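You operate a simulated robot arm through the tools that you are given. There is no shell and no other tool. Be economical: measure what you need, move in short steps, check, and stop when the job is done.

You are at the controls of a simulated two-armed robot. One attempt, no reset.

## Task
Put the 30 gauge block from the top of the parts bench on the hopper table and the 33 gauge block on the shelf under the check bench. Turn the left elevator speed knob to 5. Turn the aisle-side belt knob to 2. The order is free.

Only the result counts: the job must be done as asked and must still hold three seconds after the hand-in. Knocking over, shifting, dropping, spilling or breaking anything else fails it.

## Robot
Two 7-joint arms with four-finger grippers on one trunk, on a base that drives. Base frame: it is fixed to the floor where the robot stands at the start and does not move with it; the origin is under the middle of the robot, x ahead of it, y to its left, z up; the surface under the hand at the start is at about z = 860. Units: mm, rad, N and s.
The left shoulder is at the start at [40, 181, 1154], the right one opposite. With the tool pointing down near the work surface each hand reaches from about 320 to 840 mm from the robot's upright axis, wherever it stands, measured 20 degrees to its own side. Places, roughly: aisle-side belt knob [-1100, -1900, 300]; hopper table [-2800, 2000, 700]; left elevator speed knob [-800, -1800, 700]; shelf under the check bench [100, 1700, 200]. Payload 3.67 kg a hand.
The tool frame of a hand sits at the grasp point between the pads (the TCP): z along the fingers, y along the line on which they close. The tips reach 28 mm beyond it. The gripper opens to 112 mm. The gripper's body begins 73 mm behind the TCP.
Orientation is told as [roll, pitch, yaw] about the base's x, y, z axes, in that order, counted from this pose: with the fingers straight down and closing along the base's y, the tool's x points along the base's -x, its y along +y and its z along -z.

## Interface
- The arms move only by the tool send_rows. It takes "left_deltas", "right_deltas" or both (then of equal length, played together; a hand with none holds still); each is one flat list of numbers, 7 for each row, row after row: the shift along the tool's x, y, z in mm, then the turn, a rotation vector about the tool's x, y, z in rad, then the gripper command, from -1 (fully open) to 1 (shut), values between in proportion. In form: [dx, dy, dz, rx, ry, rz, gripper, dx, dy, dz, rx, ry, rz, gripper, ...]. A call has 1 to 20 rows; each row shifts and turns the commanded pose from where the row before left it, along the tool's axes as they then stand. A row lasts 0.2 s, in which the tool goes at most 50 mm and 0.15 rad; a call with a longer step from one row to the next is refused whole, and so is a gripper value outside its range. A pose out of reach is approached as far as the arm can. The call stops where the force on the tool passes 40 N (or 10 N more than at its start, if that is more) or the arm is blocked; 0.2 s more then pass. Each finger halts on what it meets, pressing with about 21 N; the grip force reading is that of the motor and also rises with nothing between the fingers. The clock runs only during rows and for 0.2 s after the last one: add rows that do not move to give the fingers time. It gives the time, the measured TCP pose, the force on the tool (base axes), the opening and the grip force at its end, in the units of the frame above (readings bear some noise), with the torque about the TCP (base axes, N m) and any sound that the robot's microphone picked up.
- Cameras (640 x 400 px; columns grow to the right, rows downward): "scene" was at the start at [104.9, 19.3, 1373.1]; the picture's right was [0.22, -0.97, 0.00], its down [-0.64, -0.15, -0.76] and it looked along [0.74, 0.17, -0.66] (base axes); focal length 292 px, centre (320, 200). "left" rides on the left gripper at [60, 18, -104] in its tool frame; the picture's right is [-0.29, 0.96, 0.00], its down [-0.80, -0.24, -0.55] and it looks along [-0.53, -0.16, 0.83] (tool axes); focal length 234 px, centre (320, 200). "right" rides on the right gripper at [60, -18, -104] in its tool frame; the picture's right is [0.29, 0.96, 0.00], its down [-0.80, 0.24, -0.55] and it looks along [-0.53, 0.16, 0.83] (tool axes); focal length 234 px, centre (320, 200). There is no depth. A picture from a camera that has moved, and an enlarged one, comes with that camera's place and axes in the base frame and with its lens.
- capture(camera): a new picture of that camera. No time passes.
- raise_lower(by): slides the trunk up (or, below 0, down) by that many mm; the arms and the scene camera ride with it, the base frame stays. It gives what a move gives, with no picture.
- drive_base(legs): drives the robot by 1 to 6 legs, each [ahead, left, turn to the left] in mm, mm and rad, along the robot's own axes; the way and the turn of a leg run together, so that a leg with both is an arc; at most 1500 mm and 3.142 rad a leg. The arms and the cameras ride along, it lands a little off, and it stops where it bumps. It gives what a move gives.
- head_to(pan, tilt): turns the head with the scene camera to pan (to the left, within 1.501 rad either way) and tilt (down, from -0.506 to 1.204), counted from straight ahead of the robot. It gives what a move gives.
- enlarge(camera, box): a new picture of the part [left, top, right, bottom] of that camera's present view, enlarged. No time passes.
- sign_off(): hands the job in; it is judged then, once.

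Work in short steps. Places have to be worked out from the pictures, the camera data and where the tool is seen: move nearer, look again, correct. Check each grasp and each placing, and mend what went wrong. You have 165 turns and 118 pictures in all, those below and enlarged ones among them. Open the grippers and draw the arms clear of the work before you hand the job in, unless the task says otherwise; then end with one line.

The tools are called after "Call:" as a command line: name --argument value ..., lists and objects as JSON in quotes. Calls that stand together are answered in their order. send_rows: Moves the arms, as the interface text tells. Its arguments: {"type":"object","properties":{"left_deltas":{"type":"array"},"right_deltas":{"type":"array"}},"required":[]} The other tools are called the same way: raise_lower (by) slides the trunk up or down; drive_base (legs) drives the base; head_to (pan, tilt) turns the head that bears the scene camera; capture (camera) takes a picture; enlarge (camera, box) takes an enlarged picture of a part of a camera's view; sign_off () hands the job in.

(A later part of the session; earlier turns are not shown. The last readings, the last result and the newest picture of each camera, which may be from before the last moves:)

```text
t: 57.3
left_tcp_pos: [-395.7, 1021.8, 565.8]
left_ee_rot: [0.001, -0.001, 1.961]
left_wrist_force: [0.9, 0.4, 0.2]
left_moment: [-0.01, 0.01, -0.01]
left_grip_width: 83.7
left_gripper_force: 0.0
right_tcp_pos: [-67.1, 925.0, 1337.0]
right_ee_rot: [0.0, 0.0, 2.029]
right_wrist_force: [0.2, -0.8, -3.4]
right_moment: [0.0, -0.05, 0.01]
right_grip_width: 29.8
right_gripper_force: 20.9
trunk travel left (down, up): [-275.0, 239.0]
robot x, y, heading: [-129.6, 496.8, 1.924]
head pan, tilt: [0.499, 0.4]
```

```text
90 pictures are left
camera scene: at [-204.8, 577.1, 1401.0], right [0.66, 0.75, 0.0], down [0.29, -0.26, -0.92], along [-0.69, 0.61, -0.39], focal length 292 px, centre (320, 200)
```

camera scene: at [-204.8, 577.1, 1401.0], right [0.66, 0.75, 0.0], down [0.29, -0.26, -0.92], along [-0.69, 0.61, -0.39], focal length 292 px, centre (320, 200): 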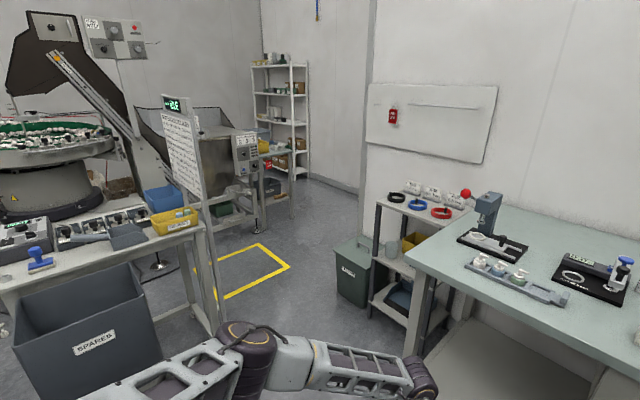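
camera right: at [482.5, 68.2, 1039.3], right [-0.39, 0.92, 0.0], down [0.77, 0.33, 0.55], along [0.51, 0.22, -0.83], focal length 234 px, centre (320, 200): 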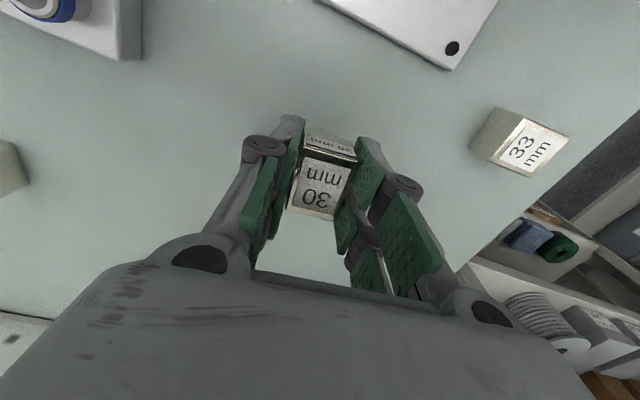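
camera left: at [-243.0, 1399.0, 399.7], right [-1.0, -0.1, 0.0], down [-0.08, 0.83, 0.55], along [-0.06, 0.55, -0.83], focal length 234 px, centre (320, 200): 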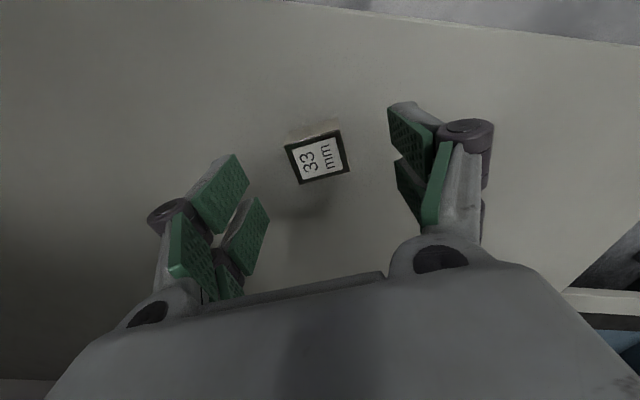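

I resend the left-arm raise with smaller steps, and enlarge the area near the hopper table.

Call:
send_rows --left_deltas '[20, 20, -30, 0, 0, 0, -1, 20, 25, -30, 0, 0, 0, -1, 0, 20, -40, 0, 0, 0, -1, 0, 20, -40, 0, 0, 0, -1, 0, 20, -40, 0, 0, 0, -1, 0, 10, -40, 0, 0, 0, -1, 0, 0, -45, 0, 0, 0, -1, 0, 0, -45, 0, 0, 0, -1, 0, 0, -45, 0, 0, 0, -1, 0, 0, -45, 0, 0, 0, -1, 20, 0, -40, 0, 0, 0, -1, 30, 0, -35, 0, 0, 0, -1, 30, 0, 0, 0, 0, 0, -1, 30, 0, 0, 0, 0, 0, -1]'

Call:
enlarge --camera "scene" --box '[130, 80, 370, 230]'

Call:
enlarge --camera "scene" --box '[0, 0, 260, 400]'

```text
t: 60.3
left_tcp_pos: [-444.3, 839.1, 1041.6]
left_ee_rot: [0.001, 0.0, 1.959]
left_wrist_force: [-0.1, -0.8, -0.8]
left_moment: [0.01, 0.02, 0.04]
left_grip_width: 111.9
left_gripper_force: 0.1
right_tcp_pos: [-67.2, 924.2, 1336.2]
right_ee_rot: [0.0, 0.001, 2.029]
right_wrist_force: [0.1, 0.8, -2.7]
right_moment: [0.01, 0.01, 0.02]
right_grip_width: 29.7
right_gripper_force: 20.4
trunk travel left (down, up): [-275.0, 239.0]
robot x, y, heading: [-128.8, 493.5, 1.923]
head pan, tilt: [0.499, 0.4]
```

```text
2.67 times, centred on (250, 155) of scene
camera zoom: at [-204.7, 576.0, 1401.2], right [0.66, 0.75, 0.0], down [0.29, -0.26, -0.92], along [-0.69, 0.61, -0.39], focal length 780 px, centre (507, 320)
```

zoom: 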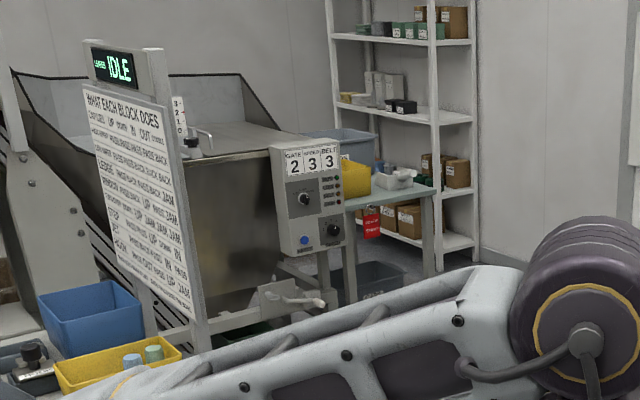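

```text
1.00 times, centred on (130, 200) of scene (not enlarged: the box is as wide or as high as the picture)
camera zoom: at [-204.7, 576.0, 1401.2], right [0.66, 0.75, 0.0], down [0.29, -0.26, -0.92], along [-0.69, 0.61, -0.39], focal length 292 px, centre (510, 200)
```

zoom: 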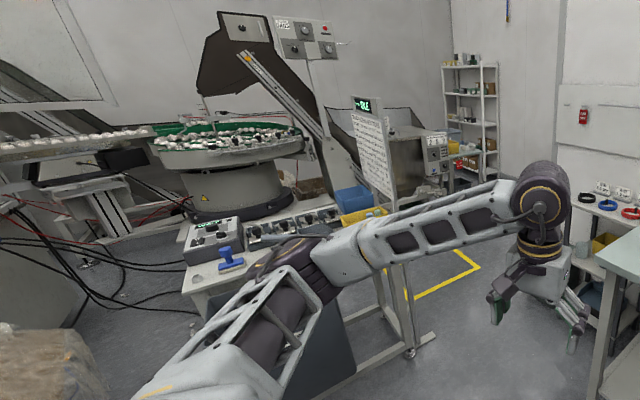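

I see the hopper table (greenish, with yellow bin and red tag) near (-2550, 2050). I turn to face -x and advance 800 mm, then look again.

Call:
drive_base --legs '[[0, 0, 1.219], [800, 0, 0]]'

Call:
head_to --pan -0.4 --tilt 0.5

Call:
capture --camera "scene"

Call:
head_to --pan 0.4 --tilt 0.5

Call:
capture --camera "scene"

```text
t: 68.1
left_tcp_pos: [-1344.9, 323.3, 1048.4]
left_ee_rot: [0.001, -0.015, -3.102]
left_wrist_force: [1.6, 0.0, -0.3]
left_moment: [0.0, 0.02, 0.0]
left_grip_width: 112.0
left_gripper_force: 0.0
right_tcp_pos: [-1291.7, 706.6, 1342.5]
right_ee_rot: [-0.001, -0.015, -3.032]
right_wrist_force: [-0.4, -0.4, -3.2]
right_moment: [0.01, 0.02, 0.01]
right_grip_width: 29.8
right_gripper_force: 21.4
trunk travel left (down, up): [-275.0, 239.0]
robot x, y, heading: [-933.8, 504.8, 3.138]
head pan, tilt: [0.499, 0.4]
```

```text
t: 69.3
left_tcp_pos: [-1350.0, 323.2, 1044.8]
left_ee_rot: [0.0, -0.009, -3.102]
left_wrist_force: [0.1, -0.4, -0.5]
left_moment: [-0.02, -0.01, 0.0]
left_grip_width: 111.7
left_gripper_force: 0.0
right_tcp_pos: [-1298.5, 705.3, 1341.2]
right_ee_rot: [0.0, -0.009, -3.03]
right_wrist_force: [-0.3, 0.4, -3.1]
right_moment: [-0.01, 0.0, 0.01]
right_grip_width: 29.7
right_gripper_force: 20.7
trunk travel left (down, up): [-275.0, 239.0]
robot x, y, heading: [-931.8, 501.2, 3.138]
head pan, tilt: [-0.4, 0.499]
```

```text
87 pictures are left
camera scene: at [-1018.5, 535.6, 1392.8], right [0.39, 0.92, 0.0], down [0.43, -0.19, -0.88], along [-0.81, 0.34, -0.47], focal length 292 px, centre (320, 200)
```

scene: 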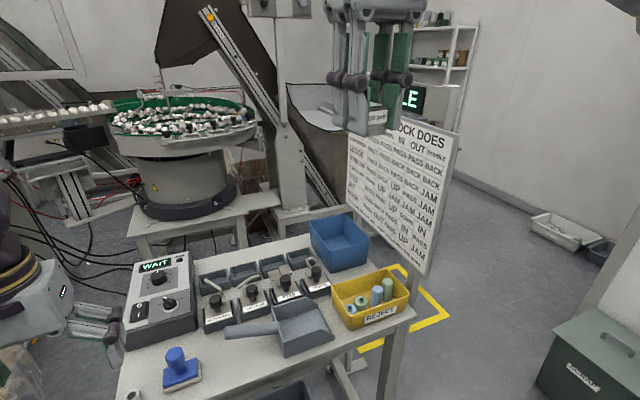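

```text
t: 70.4
left_tcp_pos: [-1350.2, 324.0, 1044.9]
left_ee_rot: [0.001, -0.009, -3.101]
left_wrist_force: [0.2, 0.2, -0.4]
left_moment: [-0.02, -0.01, -0.01]
left_grip_width: 111.8
left_gripper_force: 0.1
right_tcp_pos: [-1298.5, 705.6, 1339.9]
right_ee_rot: [0.0, -0.009, -3.03]
right_wrist_force: [0.0, 0.8, -2.6]
right_moment: [-0.01, -0.03, 0.0]
right_grip_width: 29.8
right_gripper_force: 21.2
trunk travel left (down, up): [-275.0, 239.0]
robot x, y, heading: [-926.2, 498.9, 3.139]
head pan, tilt: [0.4, 0.499]
```

```text
86 pictures are left
camera scene: at [-1018.4, 464.9, 1392.9], right [-0.39, 0.92, 0.0], down [0.43, 0.19, -0.88], along [-0.81, -0.34, -0.47], focal length 292 px, centre (320, 200)
```

scene: 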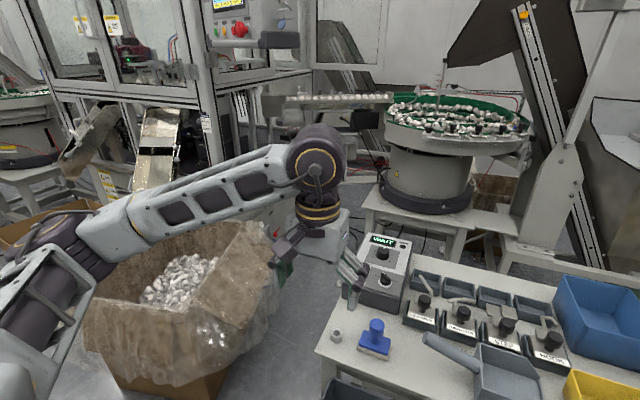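

The arm readings show a slight constant pitch (~0.009), as if the base touches something in front. I look straight down ahead.

Call:
head_to --pan 0.0 --tilt 1.0

Call:
capture --camera "scene"

```text
t: 71.4
left_tcp_pos: [-1350.1, 322.7, 1044.2]
left_ee_rot: [0.0, -0.009, -3.101]
left_wrist_force: [-0.9, 0.1, 0.4]
left_moment: [0.04, -0.01, -0.01]
left_grip_width: 112.3
left_gripper_force: 0.0
right_tcp_pos: [-1297.6, 707.8, 1341.3]
right_ee_rot: [-0.002, -0.009, -3.03]
right_wrist_force: [-0.8, -0.1, -3.2]
right_moment: [-0.04, 0.01, -0.01]
right_grip_width: 29.8
right_gripper_force: 20.7
trunk travel left (down, up): [-275.0, 239.0]
robot x, y, heading: [-930.0, 498.1, 3.14]
head pan, tilt: [0.0, 1.0]
```

```text
85 pictures are left
camera scene: at [-1004.5, 500.2, 1351.7], right [0.0, 1.0, 0.0], down [0.84, 0.0, -0.55], along [-0.55, 0.0, -0.84], focal length 292 px, centre (320, 200)
```

scene: 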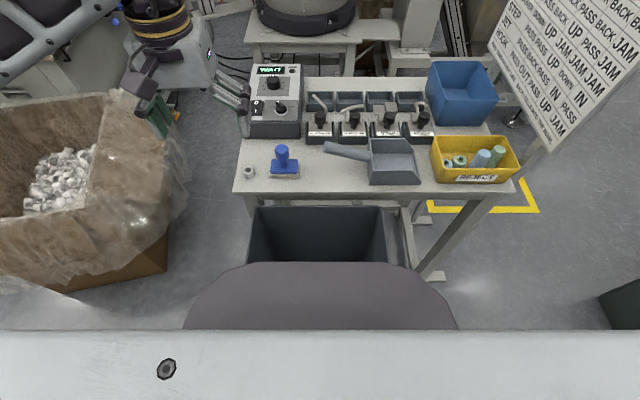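

The base's front is right up against the SPARES bin. I back off 300 mm and look at the bin.

Call:
drive_base --legs '[[-300, 0, 0]]'

Call:
head_to --pan 0.0 --tilt 0.7

Call:
capture --camera "scene"

```text
t: 73.5
left_tcp_pos: [-1063.8, 324.7, 1040.4]
left_ee_rot: [0.0, 0.002, -3.104]
left_wrist_force: [-0.8, -0.8, -0.8]
left_moment: [0.02, 0.02, -0.01]
left_grip_width: 111.8
left_gripper_force: 0.0
right_tcp_pos: [-1012.7, 706.5, 1336.1]
right_ee_rot: [0.0, 0.0, -3.034]
right_wrist_force: [-0.3, 0.1, -2.4]
right_moment: [-0.01, 0.0, -0.03]
right_grip_width: 30.0
right_gripper_force: 21.0
trunk travel left (down, up): [-275.0, 239.0]
robot x, y, heading: [-632.0, 501.2, 3.137]
head pan, tilt: [0.0, 1.0]
```

```text
t: 74.2
left_tcp_pos: [-1063.7, 323.8, 1041.7]
left_ee_rot: [0.0, 0.003, -3.103]
left_wrist_force: [0.2, 0.0, -0.5]
left_moment: [0.02, -0.02, 0.0]
left_grip_width: 112.1
left_gripper_force: 0.1
right_tcp_pos: [-1012.3, 706.1, 1335.9]
right_ee_rot: [0.001, 0.001, -3.033]
right_wrist_force: [0.8, -0.1, -3.1]
right_moment: [0.0, -0.01, -0.02]
right_grip_width: 29.9
right_gripper_force: 21.1
trunk travel left (down, up): [-275.0, 239.0]
robot x, y, heading: [-634.6, 499.4, 3.142]
head pan, tilt: [0.0, 0.7]
```

```text
84 pictures are left
camera scene: at [-735.6, 500.2, 1374.2], right [0.0, 1.0, 0.0], down [0.65, 0.0, -0.76], along [-0.76, 0.0, -0.65], focal length 292 px, centre (320, 200)
```

scene: 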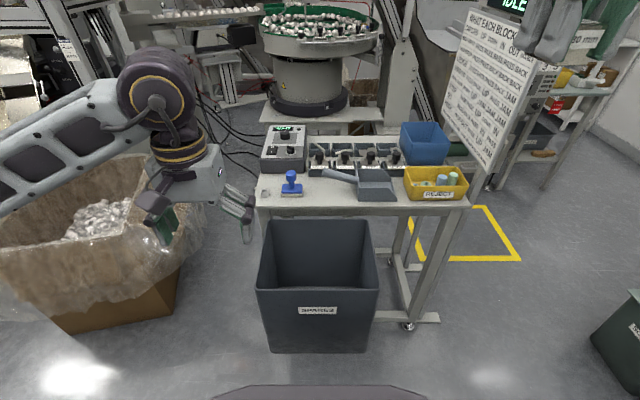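

The tilt disappeared, so the base did touch the bin. I go back to the earlier viewpoint to compare whether the bin moved.

Call:
drive_base --legs '[[-504, 0, 0], [0, 0, -1.217]]'

Call:
head_to --pan 0.499 --tilt 0.4

Call:
capture --camera "scene"

```text
t: 80.6
left_tcp_pos: [-446.1, 839.1, 1040.8]
left_ee_rot: [-0.001, 0.0, 1.974]
left_wrist_force: [-0.6, -0.3, 0.8]
left_moment: [-0.01, -0.02, -0.01]
left_grip_width: 111.9
left_gripper_force: 0.0
right_tcp_pos: [-70.6, 928.6, 1335.9]
right_ee_rot: [-0.001, 0.003, 2.042]
right_wrist_force: [-0.5, 0.5, -2.1]
right_moment: [0.02, -0.01, 0.0]
right_grip_width: 29.7
right_gripper_force: 20.4
trunk travel left (down, up): [-275.0, 239.0]
robot x, y, heading: [-124.2, 499.8, 1.93]
head pan, tilt: [0.0, 0.7]
```

```text
t: 81.5
left_tcp_pos: [-445.1, 840.6, 1040.6]
left_ee_rot: [0.0, 0.001, 1.972]
left_wrist_force: [0.1, -0.8, 0.3]
left_moment: [-0.01, 0.02, 0.0]
left_grip_width: 112.1
left_gripper_force: 0.0
right_tcp_pos: [-70.3, 928.6, 1337.4]
right_ee_rot: [0.0, 0.002, 2.04]
right_wrist_force: [-0.3, -0.1, -3.4]
right_moment: [0.01, 0.01, -0.02]
right_grip_width: 29.8
right_gripper_force: 21.0
trunk travel left (down, up): [-275.0, 239.0]
robot x, y, heading: [-131.1, 501.2, 1.933]
head pan, tilt: [0.499, 0.4]
```

```text
83 pictures are left
camera scene: at [-204.2, 579.2, 1401.1], right [0.65, 0.76, 0.0], down [0.3, -0.25, -0.92], along [-0.7, 0.6, -0.39], focal length 292 px, centre (320, 200)
```

scene: 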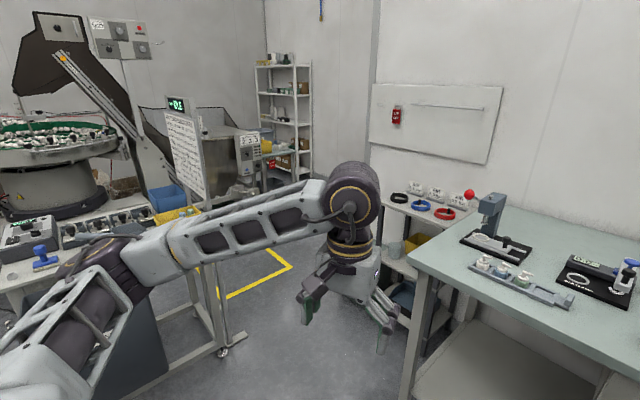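

The bin matches its earlier place within a few pixels, so it did not noticeably move. I go round: turn to -x, advance less, then sidestep right to view the passage between sign stand and green waste bin.

Call:
drive_base --legs '[[0, 0, 1.209], [700, 0, 0], [0, -650, 0]]'

Call:
head_to --pan -0.25 --tilt 0.8

Call:
capture --camera "scene"

```text
t: 92.1
left_tcp_pos: [-1259.2, 972.0, 1039.3]
left_ee_rot: [-0.001, 0.001, -3.101]
left_wrist_force: [-0.4, 0.0, 0.2]
left_moment: [-0.03, 0.02, 0.0]
left_grip_width: 112.2
left_gripper_force: 0.0
right_tcp_pos: [-1209.9, 1354.5, 1336.2]
right_ee_rot: [0.001, 0.002, -3.033]
right_wrist_force: [-0.3, 0.3, -2.5]
right_moment: [0.02, -0.01, 0.0]
right_grip_width: 29.9
right_gripper_force: 21.8
trunk travel left (down, up): [-275.0, 239.0]
robot x, y, heading: [-828.3, 1150.9, 3.14]
head pan, tilt: [0.499, 0.4]
```

```text
t: 93.2
left_tcp_pos: [-1259.7, 972.5, 1041.3]
left_ee_rot: [0.0, 0.0, -3.101]
left_wrist_force: [-0.7, -0.6, -0.8]
left_moment: [-0.01, 0.0, 0.02]
left_grip_width: 111.9
left_gripper_force: 0.2
right_tcp_pos: [-1209.0, 1355.2, 1336.2]
right_ee_rot: [0.001, 0.001, -3.033]
right_wrist_force: [-0.4, 0.7, -3.3]
right_moment: [-0.01, 0.02, 0.03]
right_grip_width: 29.9
right_gripper_force: 21.0
trunk travel left (down, up): [-275.0, 239.0]
robot x, y, heading: [-830.4, 1147.3, 3.139]
head pan, tilt: [-0.25, 0.799]
```

```text
82 pictures are left
camera scene: at [-924.9, 1168.4, 1366.0], right [0.25, 0.97, 0.0], down [0.69, -0.18, -0.7], along [-0.68, 0.17, -0.72], focal length 292 px, centre (320, 200)
```

scene: 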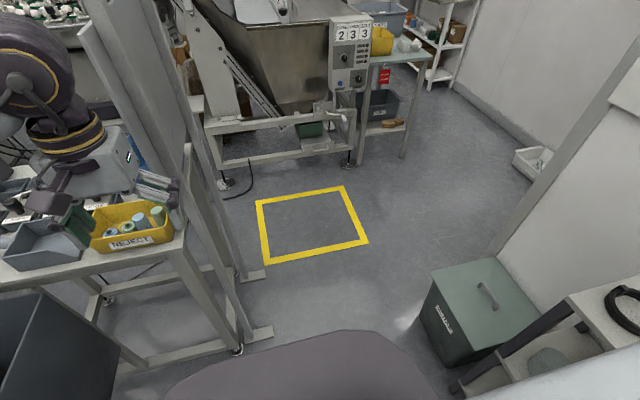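

The passage measures only ~690 mm (sign foot y≈1080 to waste bin y≈1770). I check the base's own half-width by looking straight down to its side.

Call:
head_to --pan -1.5 --tilt 1.2

Call:
capture --camera "scene"

Call:
raise_lower --by 230

Call:
capture --camera "scene"

```text
t: 94.6
left_tcp_pos: [-1260.4, 972.7, 1040.7]
left_ee_rot: [0.0, 0.0, -3.101]
left_wrist_force: [-0.2, -0.7, -0.2]
left_moment: [0.0, 0.0, -0.02]
left_grip_width: 112.0
left_gripper_force: 0.1
right_tcp_pos: [-1208.6, 1354.6, 1335.8]
right_ee_rot: [0.001, 0.002, -3.032]
right_wrist_force: [0.5, -0.3, -3.1]
right_moment: [0.01, 0.01, 0.0]
right_grip_width: 29.8
right_gripper_force: 21.0
trunk travel left (down, up): [-275.0, 239.0]
robot x, y, heading: [-826.2, 1146.9, 3.138]
head pan, tilt: [-1.499, 1.201]
```

```text
81 pictures are left
camera scene: at [-850.7, 1204.1, 1338.3], right [1.0, 0.07, 0.0], down [0.07, -0.93, -0.36], along [-0.03, 0.36, -0.93], focal length 292 px, centre (320, 200)
```

scene: 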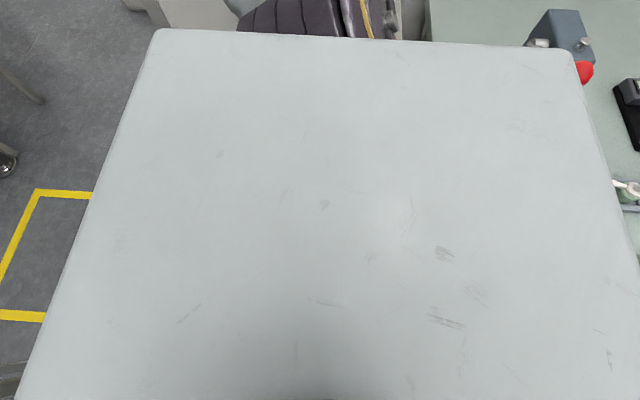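

```text
t: 97.0
left_tcp_pos: [-1258.7, 972.5, 1271.3]
left_ee_rot: [0.001, 0.001, -3.101]
left_wrist_force: [-0.9, 0.4, 0.2]
left_moment: [0.0, 0.01, -0.03]
left_grip_width: 112.0
left_gripper_force: 0.1
right_tcp_pos: [-1208.1, 1354.7, 1566.0]
right_ee_rot: [0.0, 0.001, -3.034]
right_wrist_force: [0.2, 0.6, -2.1]
right_moment: [0.0, -0.02, 0.01]
right_grip_width: 30.0
right_gripper_force: 20.6
trunk travel left (down, up): [-505.0, 9.0]
robot x, y, heading: [-825.9, 1147.4, 3.142]
head pan, tilt: [-1.499, 1.201]
```

```text
80 pictures are left
camera scene: at [-850.7, 1204.1, 1568.3], right [1.0, 0.07, 0.0], down [0.07, -0.93, -0.36], along [-0.03, 0.36, -0.93], focal length 292 px, centre (320, 200)
```

scene: 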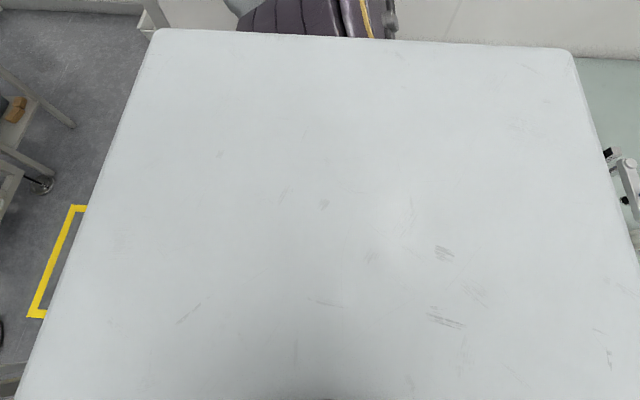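

The shoulder hides the base. I step left a little for room and tilt the left hand back so its camera looks down at the base from the front.

Call:
drive_base --legs '[[0, 350, 0]]'

Call:
send_rows --left_deltas '[0, 0, 0, 0, 0.14, 0, -1, 0, 0, 0, 0, 0.14, 0, -1, 0, 0, 0, 0, 0.14, 0, -1, 0, 0, 0, 0, 0.14, 0, -1, 0, 0, 0, 0, 0.14, 0, -1, 0, 0, 0, 0, 0.14, 0, -1, 0, 0, 0, 0, 0.14, 0, -1, 0, 0, 0, 0, 0, 0, -1]'

Call:
capture --camera "left"

```text
t: 99.4
left_tcp_pos: [-1259.2, 625.6, 1271.8]
left_ee_rot: [0.001, -0.001, -3.101]
left_wrist_force: [0.0, 0.8, 0.6]
left_moment: [-0.04, -0.01, 0.0]
left_grip_width: 111.7
left_gripper_force: 0.0
right_tcp_pos: [-1209.9, 1009.0, 1566.0]
right_ee_rot: [0.003, 0.001, -3.033]
right_wrist_force: [0.9, 1.3, -2.3]
right_moment: [-0.04, -0.02, 0.01]
right_grip_width: 30.0
right_gripper_force: 20.6
trunk travel left (down, up): [-505.0, 9.0]
robot x, y, heading: [-832.1, 801.3, -3.14]
head pan, tilt: [-1.499, 1.201]
```

```text
t: 101.2
left_tcp_pos: [-1260.2, 624.0, 1270.8]
left_ee_rot: [0.0, 0.984, -3.101]
left_wrist_force: [-0.2, -0.7, 0.6]
left_moment: [0.01, 0.0, -0.02]
left_grip_width: 111.6
left_gripper_force: 0.1
right_tcp_pos: [-1211.3, 1007.4, 1566.8]
right_ee_rot: [0.001, 0.003, -3.031]
right_wrist_force: [0.0, -0.2, -2.7]
right_moment: [-0.01, 0.01, 0.01]
right_grip_width: 29.6
right_gripper_force: 21.1
trunk travel left (down, up): [-505.0, 9.0]
robot x, y, heading: [-829.9, 804.7, -3.145]
head pan, tilt: [-1.499, 1.201]
```

```text
79 pictures are left
camera left: at [-1311.7, 603.9, 1377.7], right [-0.12, -0.96, -0.24], down [-0.91, 0.2, -0.35], along [0.39, 0.18, -0.9], focal length 234 px, centre (320, 200)
```

left: 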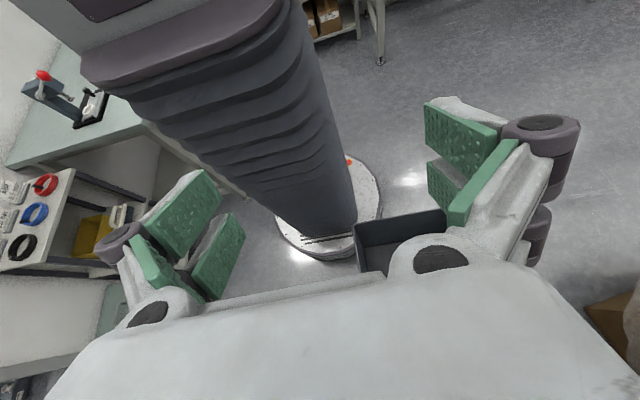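

The base is a round disc at the floor. I enlarge to measure its radius.

Call:
enlarge --camera "left" --box '[240, 130, 460, 290]'

```text
2.50 times, centred on (350, 210) of left
camera zoom: at [-1311.7, 603.9, 1377.7], right [-0.12, -0.96, -0.24], down [-0.91, 0.2, -0.35], along [0.39, 0.18, -0.9], focal length 585 px, centre (245, 175)
```

zoom: 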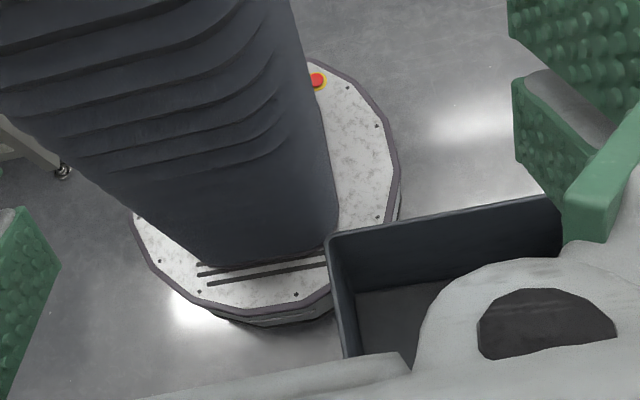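

The base radius is ~295 mm, so the passage is feasible. But the bin seems closer to the base than I computed before; I check with the scene camera.

Call:
head_to --pan 0.3 --tilt 1.1

Call:
capture --camera "scene"

```text
t: 103.0
left_tcp_pos: [-1259.6, 624.3, 1270.4]
left_ee_rot: [0.0, 0.98, -3.1]
left_wrist_force: [0.4, 0.5, 0.5]
left_moment: [0.0, 0.0, 0.05]
left_grip_width: 111.8
left_gripper_force: 0.2
right_tcp_pos: [-1210.0, 1007.2, 1565.6]
right_ee_rot: [0.001, 0.002, -3.032]
right_wrist_force: [-0.1, 0.7, -2.3]
right_moment: [0.0, -0.01, 0.0]
right_grip_width: 30.0
right_gripper_force: 20.4
trunk travel left (down, up): [-505.0, 9.0]
robot x, y, heading: [-826.0, 800.9, -3.143]
head pan, tilt: [0.3, 1.1]
```

```text
77 pictures are left
camera scene: at [-907.3, 782.3, 1574.1], right [-0.3, 0.96, 0.0], down [0.85, 0.26, -0.45], along [-0.43, -0.13, -0.89], focal length 292 px, centre (320, 200)
```

scene: 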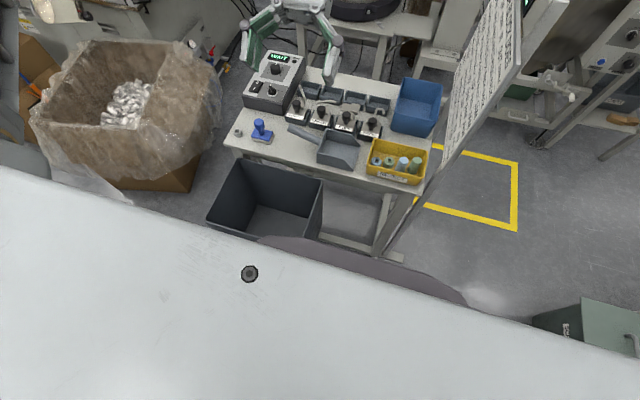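

Estimates conflict, so I take sharper views of the bin from both cameras.

Call:
enlarge --camera "scene" --box '[190, 130, 430, 280]'

Call:
send_rows --left_deltas '[0, 0, 0, 0, -0.14, 0, 1, 0, 0, 0, 0, -0.14, 0, 1, 0, 0, 0, 0, -0.14, 0, 1, 0, 0, 0, 0, 0, 0, 1]'

Call:
capture --camera "left"

```text
2.67 times, centred on (310, 205) of scene
camera zoom: at [-907.3, 782.3, 1574.1], right [-0.3, 0.96, 0.0], down [0.85, 0.26, -0.45], along [-0.43, -0.13, -0.89], focal length 780 px, centre (347, 187)
```

zoom: 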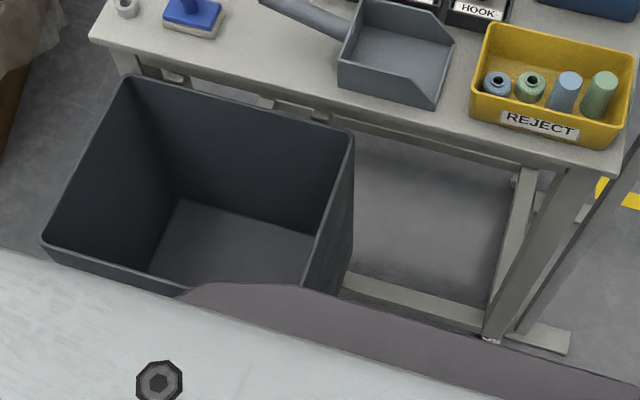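

```text
t: 104.0
left_tcp_pos: [-1260.6, 623.1, 1270.7]
left_ee_rot: [0.001, 0.558, -3.099]
left_wrist_force: [0.0, -0.1, 0.3]
left_moment: [0.0, 0.0, 0.02]
left_grip_width: 0.1
left_gripper_force: 21.0
right_tcp_pos: [-1209.9, 1006.4, 1566.1]
right_ee_rot: [0.0, 0.003, -3.033]
right_wrist_force: [-0.1, 1.2, -3.2]
right_moment: [0.04, -0.02, -0.01]
right_grip_width: 29.9
right_gripper_force: 20.7
trunk travel left (down, up): [-505.0, 9.0]
robot x, y, heading: [-829.7, 802.0, -3.143]
head pan, tilt: [0.3, 1.1]
```

```text
75 pictures are left
camera left: at [-1263.6, 605.7, 1389.8], right [-0.2, -0.97, -0.15], down [-0.98, 0.2, 0.05], along [-0.01, 0.16, -0.99], focal length 234 px, centre (320, 200)
```

left: 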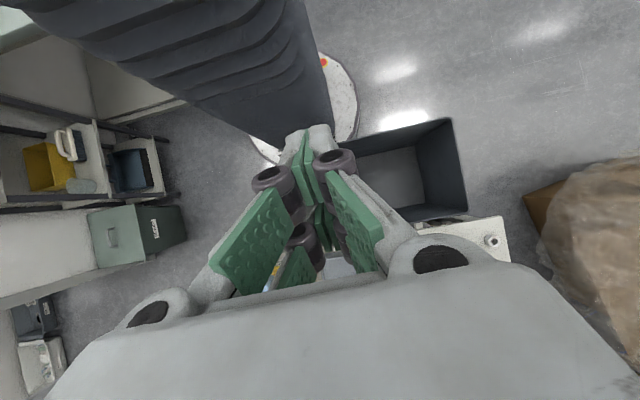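

Combining views: the SPARES bin rim is at z≈750 (front x≈-1134), fixed near the bench; consistent with no shift. I restore the left hand, back off to x≈-600 and turn to face +y so I can slip sideways through the passage.

Call:
send_rows --left_deltas '[0, 0, 0, 0, -0.14, 0, -1, 0, 0, 0, 0, -0.14, 0, -1, 0, 0, 0, 0, -0.14, 0, -1, 0, 0, 0, 0, -0.14, 0, -1, 0, 0, 0, 0, 0, 0, -1]'

Call:
drive_base --legs '[[-230, 0, 0], [0, 0, -1.571], [616, 550, 0]]'

Call:
head_to --pan 0.9 --tilt 0.8

Call:
capture --camera "scene"

```text
t: 105.2
left_tcp_pos: [-1259.1, 623.9, 1271.0]
left_ee_rot: [0.001, -0.001, -3.1]
left_wrist_force: [-1.1, 0.2, -0.5]
left_moment: [0.01, -0.01, 0.03]
left_grip_width: 111.8
left_gripper_force: 0.1
right_tcp_pos: [-1209.9, 1006.7, 1566.1]
right_ee_rot: [0.0, 0.002, -3.032]
right_wrist_force: [-0.2, -0.2, -2.5]
right_moment: [0.01, 0.0, 0.02]
right_grip_width: 30.0
right_gripper_force: 20.8
trunk travel left (down, up): [-505.0, 9.0]
robot x, y, heading: [-828.1, 800.8, -3.145]
head pan, tilt: [0.3, 1.1]
```

```text
t: 115.1
left_tcp_pos: [-1319.1, 1843.0, 1270.2]
left_ee_rot: [0.0, 0.0, 1.612]
left_wrist_force: [-0.6, -1.1, -0.6]
left_moment: [-0.01, -0.03, 0.01]
left_grip_width: 111.9
left_gripper_force: 0.1
right_tcp_pos: [-937.9, 1793.8, 1566.0]
right_ee_rot: [0.0, 0.0, 1.679]
right_wrist_force: [-0.3, 0.1, -2.3]
right_moment: [-0.01, -0.02, 0.03]
right_grip_width: 29.8
right_gripper_force: 20.8
trunk travel left (down, up): [-505.0, 9.0]
robot x, y, heading: [-1138.8, 1413.0, 1.572]
head pan, tilt: [0.3, 1.1]
```

```text
t: 116.1
left_tcp_pos: [-1319.2, 1843.6, 1271.2]
left_ee_rot: [-0.001, 0.0, 1.611]
left_wrist_force: [-0.5, 0.3, 0.8]
left_moment: [-0.03, 0.0, -0.03]
left_grip_width: 112.1
left_gripper_force: 0.0
right_tcp_pos: [-937.1, 1794.9, 1565.3]
right_ee_rot: [0.0, 0.001, 1.68]
right_wrist_force: [-0.1, 1.2, -2.4]
right_moment: [-0.01, 0.01, 0.0]
right_grip_width: 30.1
right_gripper_force: 20.5
trunk travel left (down, up): [-505.0, 9.0]
robot x, y, heading: [-1142.6, 1409.5, 1.568]
head pan, tilt: [0.901, 0.799]
```

```text
74 pictures are left
camera scene: at [-1204.3, 1484.3, 1595.8], right [0.62, 0.78, 0.0], down [0.56, -0.45, -0.7], along [-0.55, 0.43, -0.72], focal length 292 px, centre (320, 200)
```

scene: 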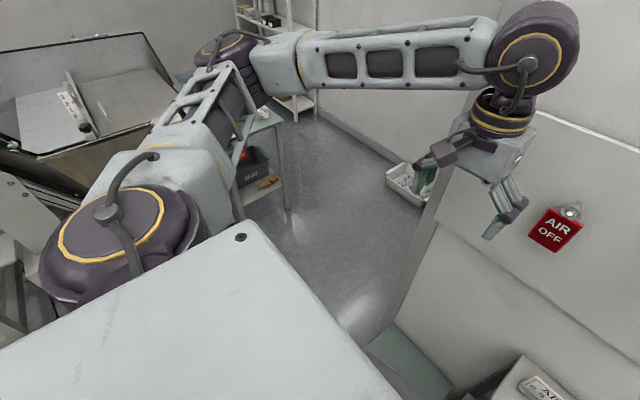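

The way sideways looks clear and the arm rides at z≈1300-1400. I slide left through the passage by 650 mm.

Call:
drive_base --legs '[[8, 650, 0]]'

Call:
capture --camera "scene"

```text
t: 119.8
left_tcp_pos: [-1963.6, 1852.1, 1270.1]
left_ee_rot: [0.002, -0.001, 1.61]
left_wrist_force: [-1.3, -0.3, -1.3]
left_moment: [0.03, -0.01, 0.03]
left_grip_width: 111.8
left_gripper_force: 0.0
right_tcp_pos: [-1581.6, 1802.8, 1565.7]
right_ee_rot: [0.001, 0.003, 1.682]
right_wrist_force: [0.0, 0.3, -3.0]
right_moment: [-0.01, -0.01, 0.02]
right_grip_width: 29.8
right_gripper_force: 21.1
trunk travel left (down, up): [-505.0, 9.0]
robot x, y, heading: [-1784.9, 1419.7, 1.57]
head pan, tilt: [0.901, 0.799]
```

```text
73 pictures are left
camera scene: at [-1848.0, 1492.3, 1595.9], right [0.62, 0.78, 0.0], down [0.56, -0.45, -0.7], along [-0.55, 0.43, -0.72], focal length 292 px, centre (320, 200)
```

scene: 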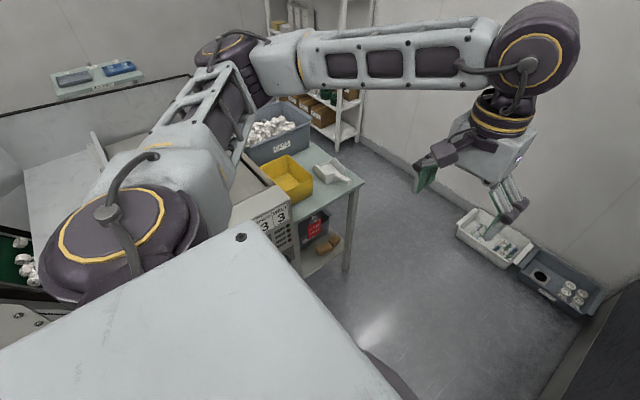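

I'm through. The table's front edge is at x≈-2560..-2600, y 1880..2310. I bring the right hand inward and the left hand higher, then move left, ahead and turn towards the table.

Call:
send_rows --left_deltas '[0, 0, -30, 0, 0, 0, -1, 0, 0, -35, 0, 0, 0, -1, 0, 0, -35, 0, 0, 0, -1, 0, 0, 0, 0, 0, 0, -1, 0, 0, 0, 0, 0, 0, -1]' --right_deltas '[0, 30, 0, 0, 0, 0, 1, 0, 35, 0, 0, 0, 0, 1, 0, 35, 0, 0, 0, 0, 1, 0, 30, 0, 0, 0, 0, 1, 0, 0, 0, 0, 0, 0, 1]'

Call:
drive_base --legs '[[0, 300, 0], [400, 0, 0], [0, 0, 0.6]]'

Call:
head_to --pan 0.3 --tilt 0.8

Call:
capture --camera "scene"

```text
t: 121.0
left_tcp_pos: [-1963.5, 1851.8, 1371.2]
left_ee_rot: [-0.001, 0.0, 1.613]
left_wrist_force: [0.1, -0.5, 0.1]
left_moment: [0.0, 0.02, 0.02]
left_grip_width: 112.1
left_gripper_force: 0.0
right_tcp_pos: [-1710.3, 1788.9, 1565.5]
right_ee_rot: [0.0, 0.002, 1.679]
right_wrist_force: [-0.6, 0.0, -2.8]
right_moment: [-0.02, 0.01, -0.01]
right_grip_width: 29.7
right_gripper_force: 21.5
trunk travel left (down, up): [-505.0, 9.0]
robot x, y, heading: [-1789.2, 1425.4, 1.567]
head pan, tilt: [0.901, 0.799]
```

```text
t: 127.1
left_tcp_pos: [-2475.7, 2080.5, 1370.3]
left_ee_rot: [0.0, 0.001, 2.216]
left_wrist_force: [-0.1, 0.2, -0.3]
left_moment: [-0.02, 0.01, 0.0]
left_grip_width: 111.7
left_gripper_force: 0.1
right_tcp_pos: [-2232.0, 2171.9, 1565.5]
right_ee_rot: [0.002, 0.002, 2.283]
right_wrist_force: [0.1, -0.4, -2.6]
right_moment: [0.01, -0.02, 0.01]
right_grip_width: 30.3
right_gripper_force: 21.2
trunk travel left (down, up): [-505.0, 9.0]
robot x, y, heading: [-2091.1, 1826.9, 2.173]
head pan, tilt: [0.901, 0.799]
```

```text
t: 128.1
left_tcp_pos: [-2477.1, 2080.5, 1370.4]
left_ee_rot: [-0.001, -0.001, 2.214]
left_wrist_force: [-0.3, 0.3, -0.3]
left_moment: [0.0, -0.01, 0.02]
left_grip_width: 112.0
left_gripper_force: 0.2
right_tcp_pos: [-2232.7, 2172.5, 1567.7]
right_ee_rot: [0.003, 0.002, 2.282]
right_wrist_force: [0.1, 0.1, -2.8]
right_moment: [0.02, -0.01, 0.02]
right_grip_width: 29.9
right_gripper_force: 21.1
trunk travel left (down, up): [-505.0, 9.0]
robot x, y, heading: [-2093.6, 1825.8, 2.176]
head pan, tilt: [0.3, 0.799]
```

```text
72 pictures are left
camera scene: at [-2161.7, 1892.6, 1595.8], right [0.62, 0.79, 0.0], down [0.56, -0.44, -0.7], along [-0.55, 0.43, -0.72], focal length 292 px, centre (320, 200)
```

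scene: 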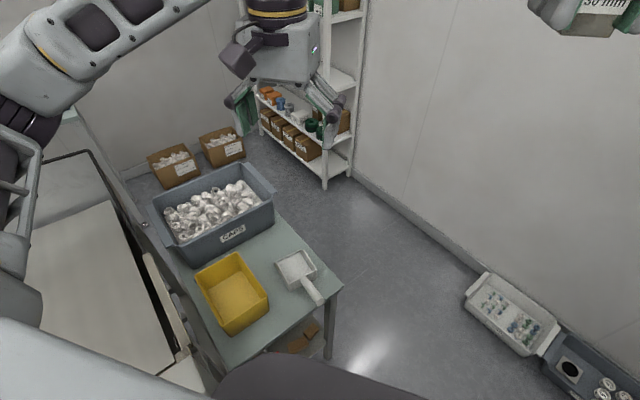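

The table is in full view; a free spot lies near (-2555, 2070) between yellow bin and scoop. I raise the left hand, then turn left 0.72 so the right hand faces the spot, and lower the trunk somewhat.

Call:
send_rows --left_deltas '[0, 0, -30, 0, 0, 0, -1, 0, 0, -40, 0, 0, 0, -1, 0, 0, -40, 0, 0, 0, -1, 0, 0, -40, 0, 0, 0, -1, 0, 0, 0, 0, 0, 0, -1]'

Call:
drive_base --legs '[[0, 0, 0.72]]'

Call:
raise_lower --by -250

Call:
head_to --pan -0.25 --tilt 0.8

Call:
capture --camera "scene"

Call:
capture --camera "right"

```text
t: 129.3
left_tcp_pos: [-2476.9, 2081.5, 1520.0]
left_ee_rot: [-0.001, 0.003, 2.213]
left_wrist_force: [-0.6, -0.5, -1.1]
left_moment: [0.01, 0.04, -0.03]
left_grip_width: 112.0
left_gripper_force: 0.0
right_tcp_pos: [-2232.8, 2171.9, 1566.0]
right_ee_rot: [0.001, 0.002, 2.281]
right_wrist_force: [-0.2, 0.0, -2.4]
right_moment: [-0.01, -0.02, 0.01]
right_grip_width: 29.6
right_gripper_force: 20.9
trunk travel left (down, up): [-505.0, 9.0]
robot x, y, heading: [-2091.8, 1824.2, 2.178]
head pan, tilt: [0.3, 0.799]
```

```text
t: 131.8
left_tcp_pos: [-2549.0, 1761.0, 1520.3]
left_ee_rot: [-0.001, 0.0, 2.936]
left_wrist_force: [-0.1, 0.6, 0.2]
left_moment: [0.01, 0.02, -0.01]
left_grip_width: 111.9
left_gripper_force: 0.1
right_tcp_pos: [-2425.8, 1991.1, 1567.1]
right_ee_rot: [0.0, 0.002, 3.002]
right_wrist_force: [-0.5, 0.0, -2.8]
right_moment: [0.01, -0.02, 0.01]
right_grip_width: 29.7
right_gripper_force: 20.7
trunk travel left (down, up): [-505.0, 9.0]
robot x, y, heading: [-2084.1, 1823.8, 2.893]
head pan, tilt: [0.3, 0.799]
```

```text
t: 134.4
left_tcp_pos: [-2548.2, 1760.8, 1271.0]
left_ee_rot: [0.0, -0.002, 2.936]
left_wrist_force: [0.0, 0.0, 1.1]
left_moment: [-0.02, -0.03, 0.03]
left_grip_width: 111.9
left_gripper_force: 0.0
right_tcp_pos: [-2425.7, 1989.5, 1316.7]
right_ee_rot: [0.002, 0.002, 3.005]
right_wrist_force: [-0.6, -0.3, -2.6]
right_moment: [-0.02, 0.02, 0.04]
right_grip_width: 29.8
right_gripper_force: 20.9
trunk travel left (down, up): [-255.0, 259.0]
robot x, y, heading: [-2086.6, 1826.4, 2.896]
head pan, tilt: [0.3, 0.799]
```

```text
t: 135.3
left_tcp_pos: [-2549.7, 1760.5, 1270.3]
left_ee_rot: [0.0, 0.001, 2.935]
left_wrist_force: [-0.1, 0.3, 0.3]
left_moment: [0.0, 0.01, -0.01]
left_grip_width: 112.1
left_gripper_force: 0.1
right_tcp_pos: [-2425.8, 1990.5, 1316.7]
right_ee_rot: [0.0, 0.003, 3.004]
right_wrist_force: [0.6, 0.0, -2.9]
right_moment: [-0.03, 0.03, 0.0]
right_grip_width: 30.1
right_gripper_force: 20.2
trunk travel left (down, up): [-255.0, 259.0]
robot x, y, heading: [-2087.6, 1823.2, 2.9]
head pan, tilt: [-0.25, 0.799]
```

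```text
71 pictures are left
camera scene: at [-2177.4, 1869.1, 1346.3], right [0.47, 0.88, 0.0], down [0.63, -0.34, -0.7], along [-0.61, 0.33, -0.72], focal length 292 px, centre (320, 200)
```

scene: 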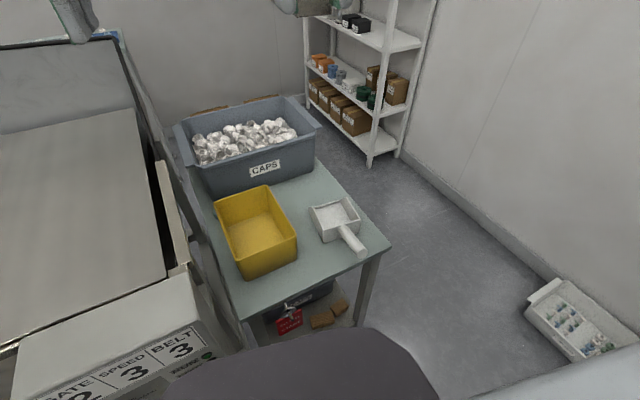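

```text
70 pictures are left
camera right: at [-2364.4, 1999.3, 1419.1], right [0.15, -0.99, 0.0], down [-0.82, -0.13, 0.55], along [-0.55, -0.09, -0.83], focal length 234 px, centre (320, 200)
```

right: 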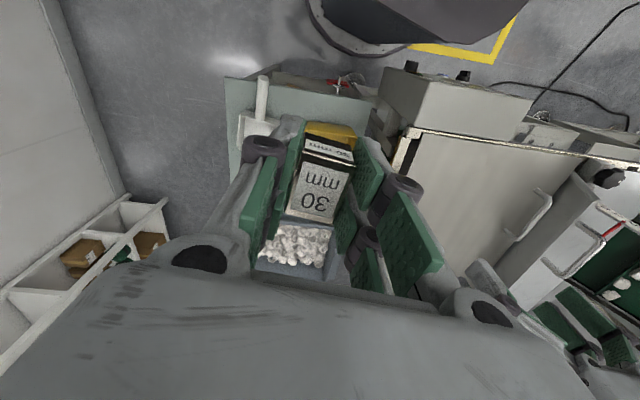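

The free spot is about (-2535, 2075), with the table top at z≈700. I rotate the right hand -1.2 rad so the gripper is slim in y, then move over the spot and descend to z≈860.

Call:
send_rows --right_deltas '[0, 0, 0, 0, 0, 0.134, 1, 0, 0, 0, 0, 0, 0.134, 1, 0, 0, 0, 0, 0, 0.134, 1, 0, 0, 0, 0, 0, 0.134, 1, 0, 0, 0, 0, 0, 0.134, 1, 0, 0, 0, 0, 0, 0.134, 1, 0, 0, 0, 0, 0, 0.134, 1, 0, 0, 0, 0, 0, 0.134, 1, 0, 0, 0, 0, 0, 0.128, 1, -27, 22, 0, 0, 0, 0, 1, -27, 22, 0, 0, 0, 0, 1, -27, 22, 0, 0, 0, 0, 1, -26, 20, 0, 0, 0, 0, 1, 0, 0, 0, 0, 0, 0, 1]'

Call:
capture --camera "right"

```text
t: 138.3
left_tcp_pos: [-2547.9, 1760.2, 1272.1]
left_ee_rot: [0.001, 0.001, 2.936]
left_wrist_force: [0.2, 0.3, -0.9]
left_moment: [0.0, 0.0, -0.01]
left_grip_width: 112.1
left_gripper_force: 0.1
right_tcp_pos: [-2534.3, 2075.2, 1317.1]
right_ee_rot: [0.001, 0.0, 1.804]
right_wrist_force: [0.4, -0.4, -3.2]
right_moment: [-0.03, 0.01, -0.02]
right_grip_width: 30.0
right_gripper_force: 21.0
trunk travel left (down, up): [-255.0, 259.0]
robot x, y, heading: [-2090.6, 1824.6, 2.895]
head pan, tilt: [-0.25, 0.799]
```

```text
69 pictures are left
camera right: at [-2502.9, 2019.0, 1419.8], right [-0.86, -0.5, 0.0], down [-0.42, 0.72, 0.55], along [-0.28, 0.48, -0.83], focal length 234 px, centre (320, 200)
```

right: 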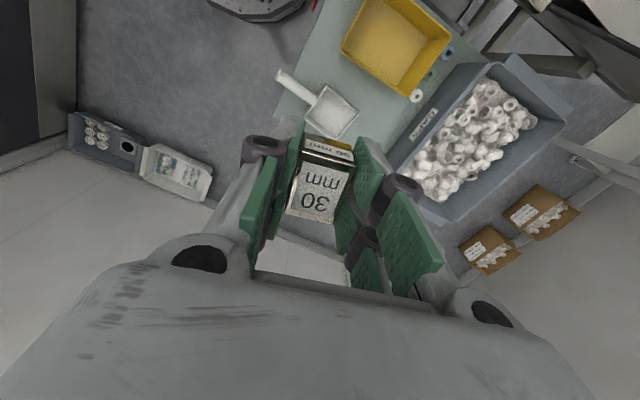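

The spot under the hand is centred between scoop, handle and bin. I descend to about z=790.

Call:
send_rows --right_deltas '[0, 0, 30, 0, 0, 0, 1, 0, 0, 45, 0, 0, 0, 1, 0, 0, 45, 0, 0, 0, 1, 0, 0, 45, 0, 0, 0, 1, 0, 0, 45, 0, 0, 0, 1, 0, 0, 45, 0, 0, 0, 1, 0, 0, 45, 0, 0, 0, 1, 0, 0, 45, 0, 0, 0, 1, 0, 0, 45, 0, 0, 0, 1, 0, 0, 45, 0, 0, 0, 1, 0, 0, 45, 0, 0, 0, 1, 0, 0, 35, 0, 0, 0, 1, 0, 0, 12, 0, 0, 0, 1, 0, 0, 0, 0, 0, 0, 1]'

Call:
capture --camera "right"

Call:
capture --camera "scene"

```text
t: 140.9
left_tcp_pos: [-2547.4, 1759.9, 1271.3]
left_ee_rot: [0.001, 0.001, 2.935]
left_wrist_force: [0.0, 0.6, -0.8]
left_moment: [0.01, -0.02, -0.02]
left_grip_width: 111.9
left_gripper_force: 0.0
right_tcp_pos: [-2536.1, 2072.0, 821.3]
right_ee_rot: [0.016, -0.001, 1.806]
right_wrist_force: [4.0, -0.8, 9.9]
right_moment: [0.15, 0.22, -0.11]
right_grip_width: 30.2
right_gripper_force: 21.2
trunk travel left (down, up): [-255.0, 259.0]
robot x, y, heading: [-2087.7, 1824.1, 2.893]
head pan, tilt: [-0.25, 0.799]
stopped in row 12 (right hand): the force on the tool passed its limit at 68 N (the readings are from after the stop); the commanded pose is now the measured one
```

```text
68 pictures are left
camera right: at [-2504.1, 2018.0, 923.5], right [-0.86, -0.5, 0.02], down [-0.41, 0.72, 0.56], along [-0.29, 0.48, -0.83], focal length 234 px, centre (320, 200)
```

right: 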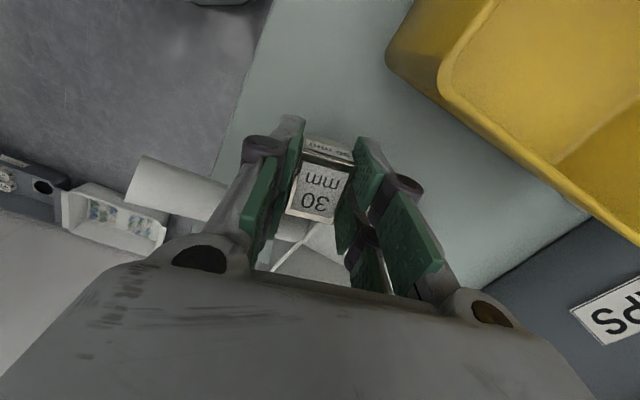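

```text
67 pictures are left
camera scene: at [-2175.7, 1868.9, 1346.4], right [0.48, 0.88, 0.0], down [0.63, -0.34, -0.7], along [-0.61, 0.33, -0.72], focal length 292 px, centre (320, 200)
```

scene: 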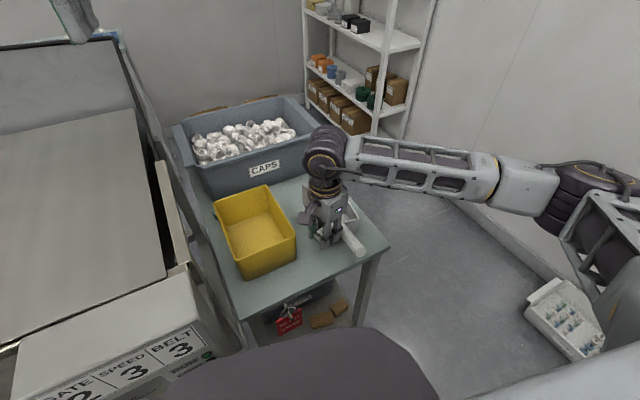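

The table surface is actually near z≈790, so my spot shifted: the hand came down beside/on the scoop's bowl edge (scoop hasn't moved in view). I lift 40 mm and shift to about (-2487, 2030), which is the truly free area.

Call:
send_rows --right_deltas '[0, 0, -20, 0, 0, 0, 1, 0, 0, -30, 0, 0, 0, 1, 26, -19, 0, 0, 0, 0, 1, 26, -19, 0, 0, 0, 0, 1, 0, 0, 0, 0, 0, 0, 1]'

Call:
capture --camera "right"

Call:
enlarge --camera "scene" --box '[200, 150, 420, 330]'

```text
t: 142.1
left_tcp_pos: [-2551.1, 1762.5, 1270.7]
left_ee_rot: [0.0, 0.002, 2.934]
left_wrist_force: [0.0, 0.5, 0.2]
left_moment: [0.05, -0.01, 0.03]
left_grip_width: 111.7
left_gripper_force: 0.0
right_tcp_pos: [-2490.5, 2032.1, 869.0]
right_ee_rot: [0.014, 0.0, 1.803]
right_wrist_force: [0.0, 0.0, -2.4]
right_moment: [0.02, 0.0, 0.02]
right_grip_width: 29.6
right_gripper_force: 21.0
trunk travel left (down, up): [-255.0, 259.0]
robot x, y, heading: [-2088.5, 1822.3, 2.894]
head pan, tilt: [-0.25, 0.799]
```

```text
66 pictures are left
camera right: at [-2456.3, 1977.1, 971.0], right [-0.86, -0.5, 0.01], down [-0.41, 0.72, 0.56], along [-0.29, 0.48, -0.83], focal length 234 px, centre (320, 200)
```

right: 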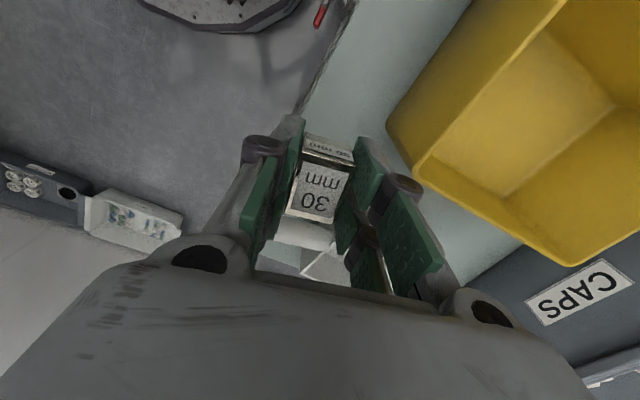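

```text
2.22 times, centred on (310, 240) of scene
camera zoom: at [-2178.0, 1869.7, 1346.2], right [0.48, 0.88, 0.0], down [0.63, -0.34, -0.7], along [-0.61, 0.33, -0.72], focal length 650 px, centre (342, 111)
```

zoom: 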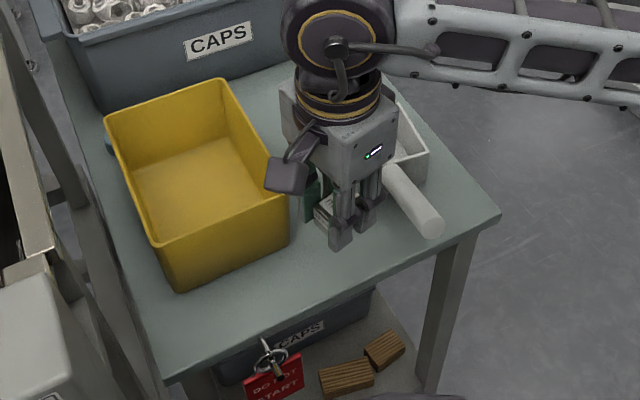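

From the hand camera the table edge is only ~20 mm off one side, so I shift 14 mm inward (to ≈(-2507, 2039)), then descend with small steps until contact.

Call:
send_rows --right_deltas '[-11.6, 14, 0, 0, 0, 0, 1, 0, 0, 15, 0, 0, 0, 1, 0, 0, 15, 0, 0, 0, 1, 0, 0, 8, 0, 0, 0, 1, 0, 0, 3, 0, 0, 0, 1, 0, 0, 0, 0, 0, 0, 1]'

Call:
capture --camera "right"

```text
t: 143.5
left_tcp_pos: [-2549.6, 1762.2, 1269.9]
left_ee_rot: [0.0, 0.001, 2.937]
left_wrist_force: [0.1, -0.2, 0.7]
left_moment: [0.02, -0.01, 0.0]
left_grip_width: 111.9
left_gripper_force: 0.1
right_tcp_pos: [-2506.0, 2039.5, 827.8]
right_ee_rot: [0.015, 0.0, 1.804]
right_wrist_force: [0.0, -0.4, -2.0]
right_moment: [0.01, -0.01, 0.01]
right_grip_width: 29.9
right_gripper_force: 21.2
trunk travel left (down, up): [-255.0, 259.0]
robot x, y, heading: [-2089.8, 1828.7, 2.897]
head pan, tilt: [-0.25, 0.799]
```

```text
64 pictures are left
camera right: at [-2472.7, 1985.4, 930.1], right [-0.86, -0.5, 0.01], down [-0.41, 0.72, 0.56], along [-0.29, 0.48, -0.83], focal length 234 px, centre (320, 200)
```

right: 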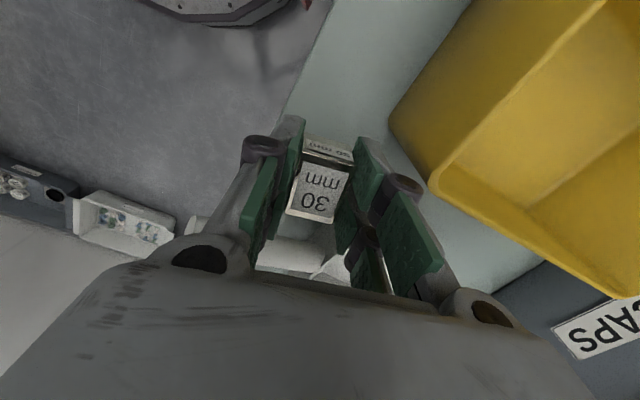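

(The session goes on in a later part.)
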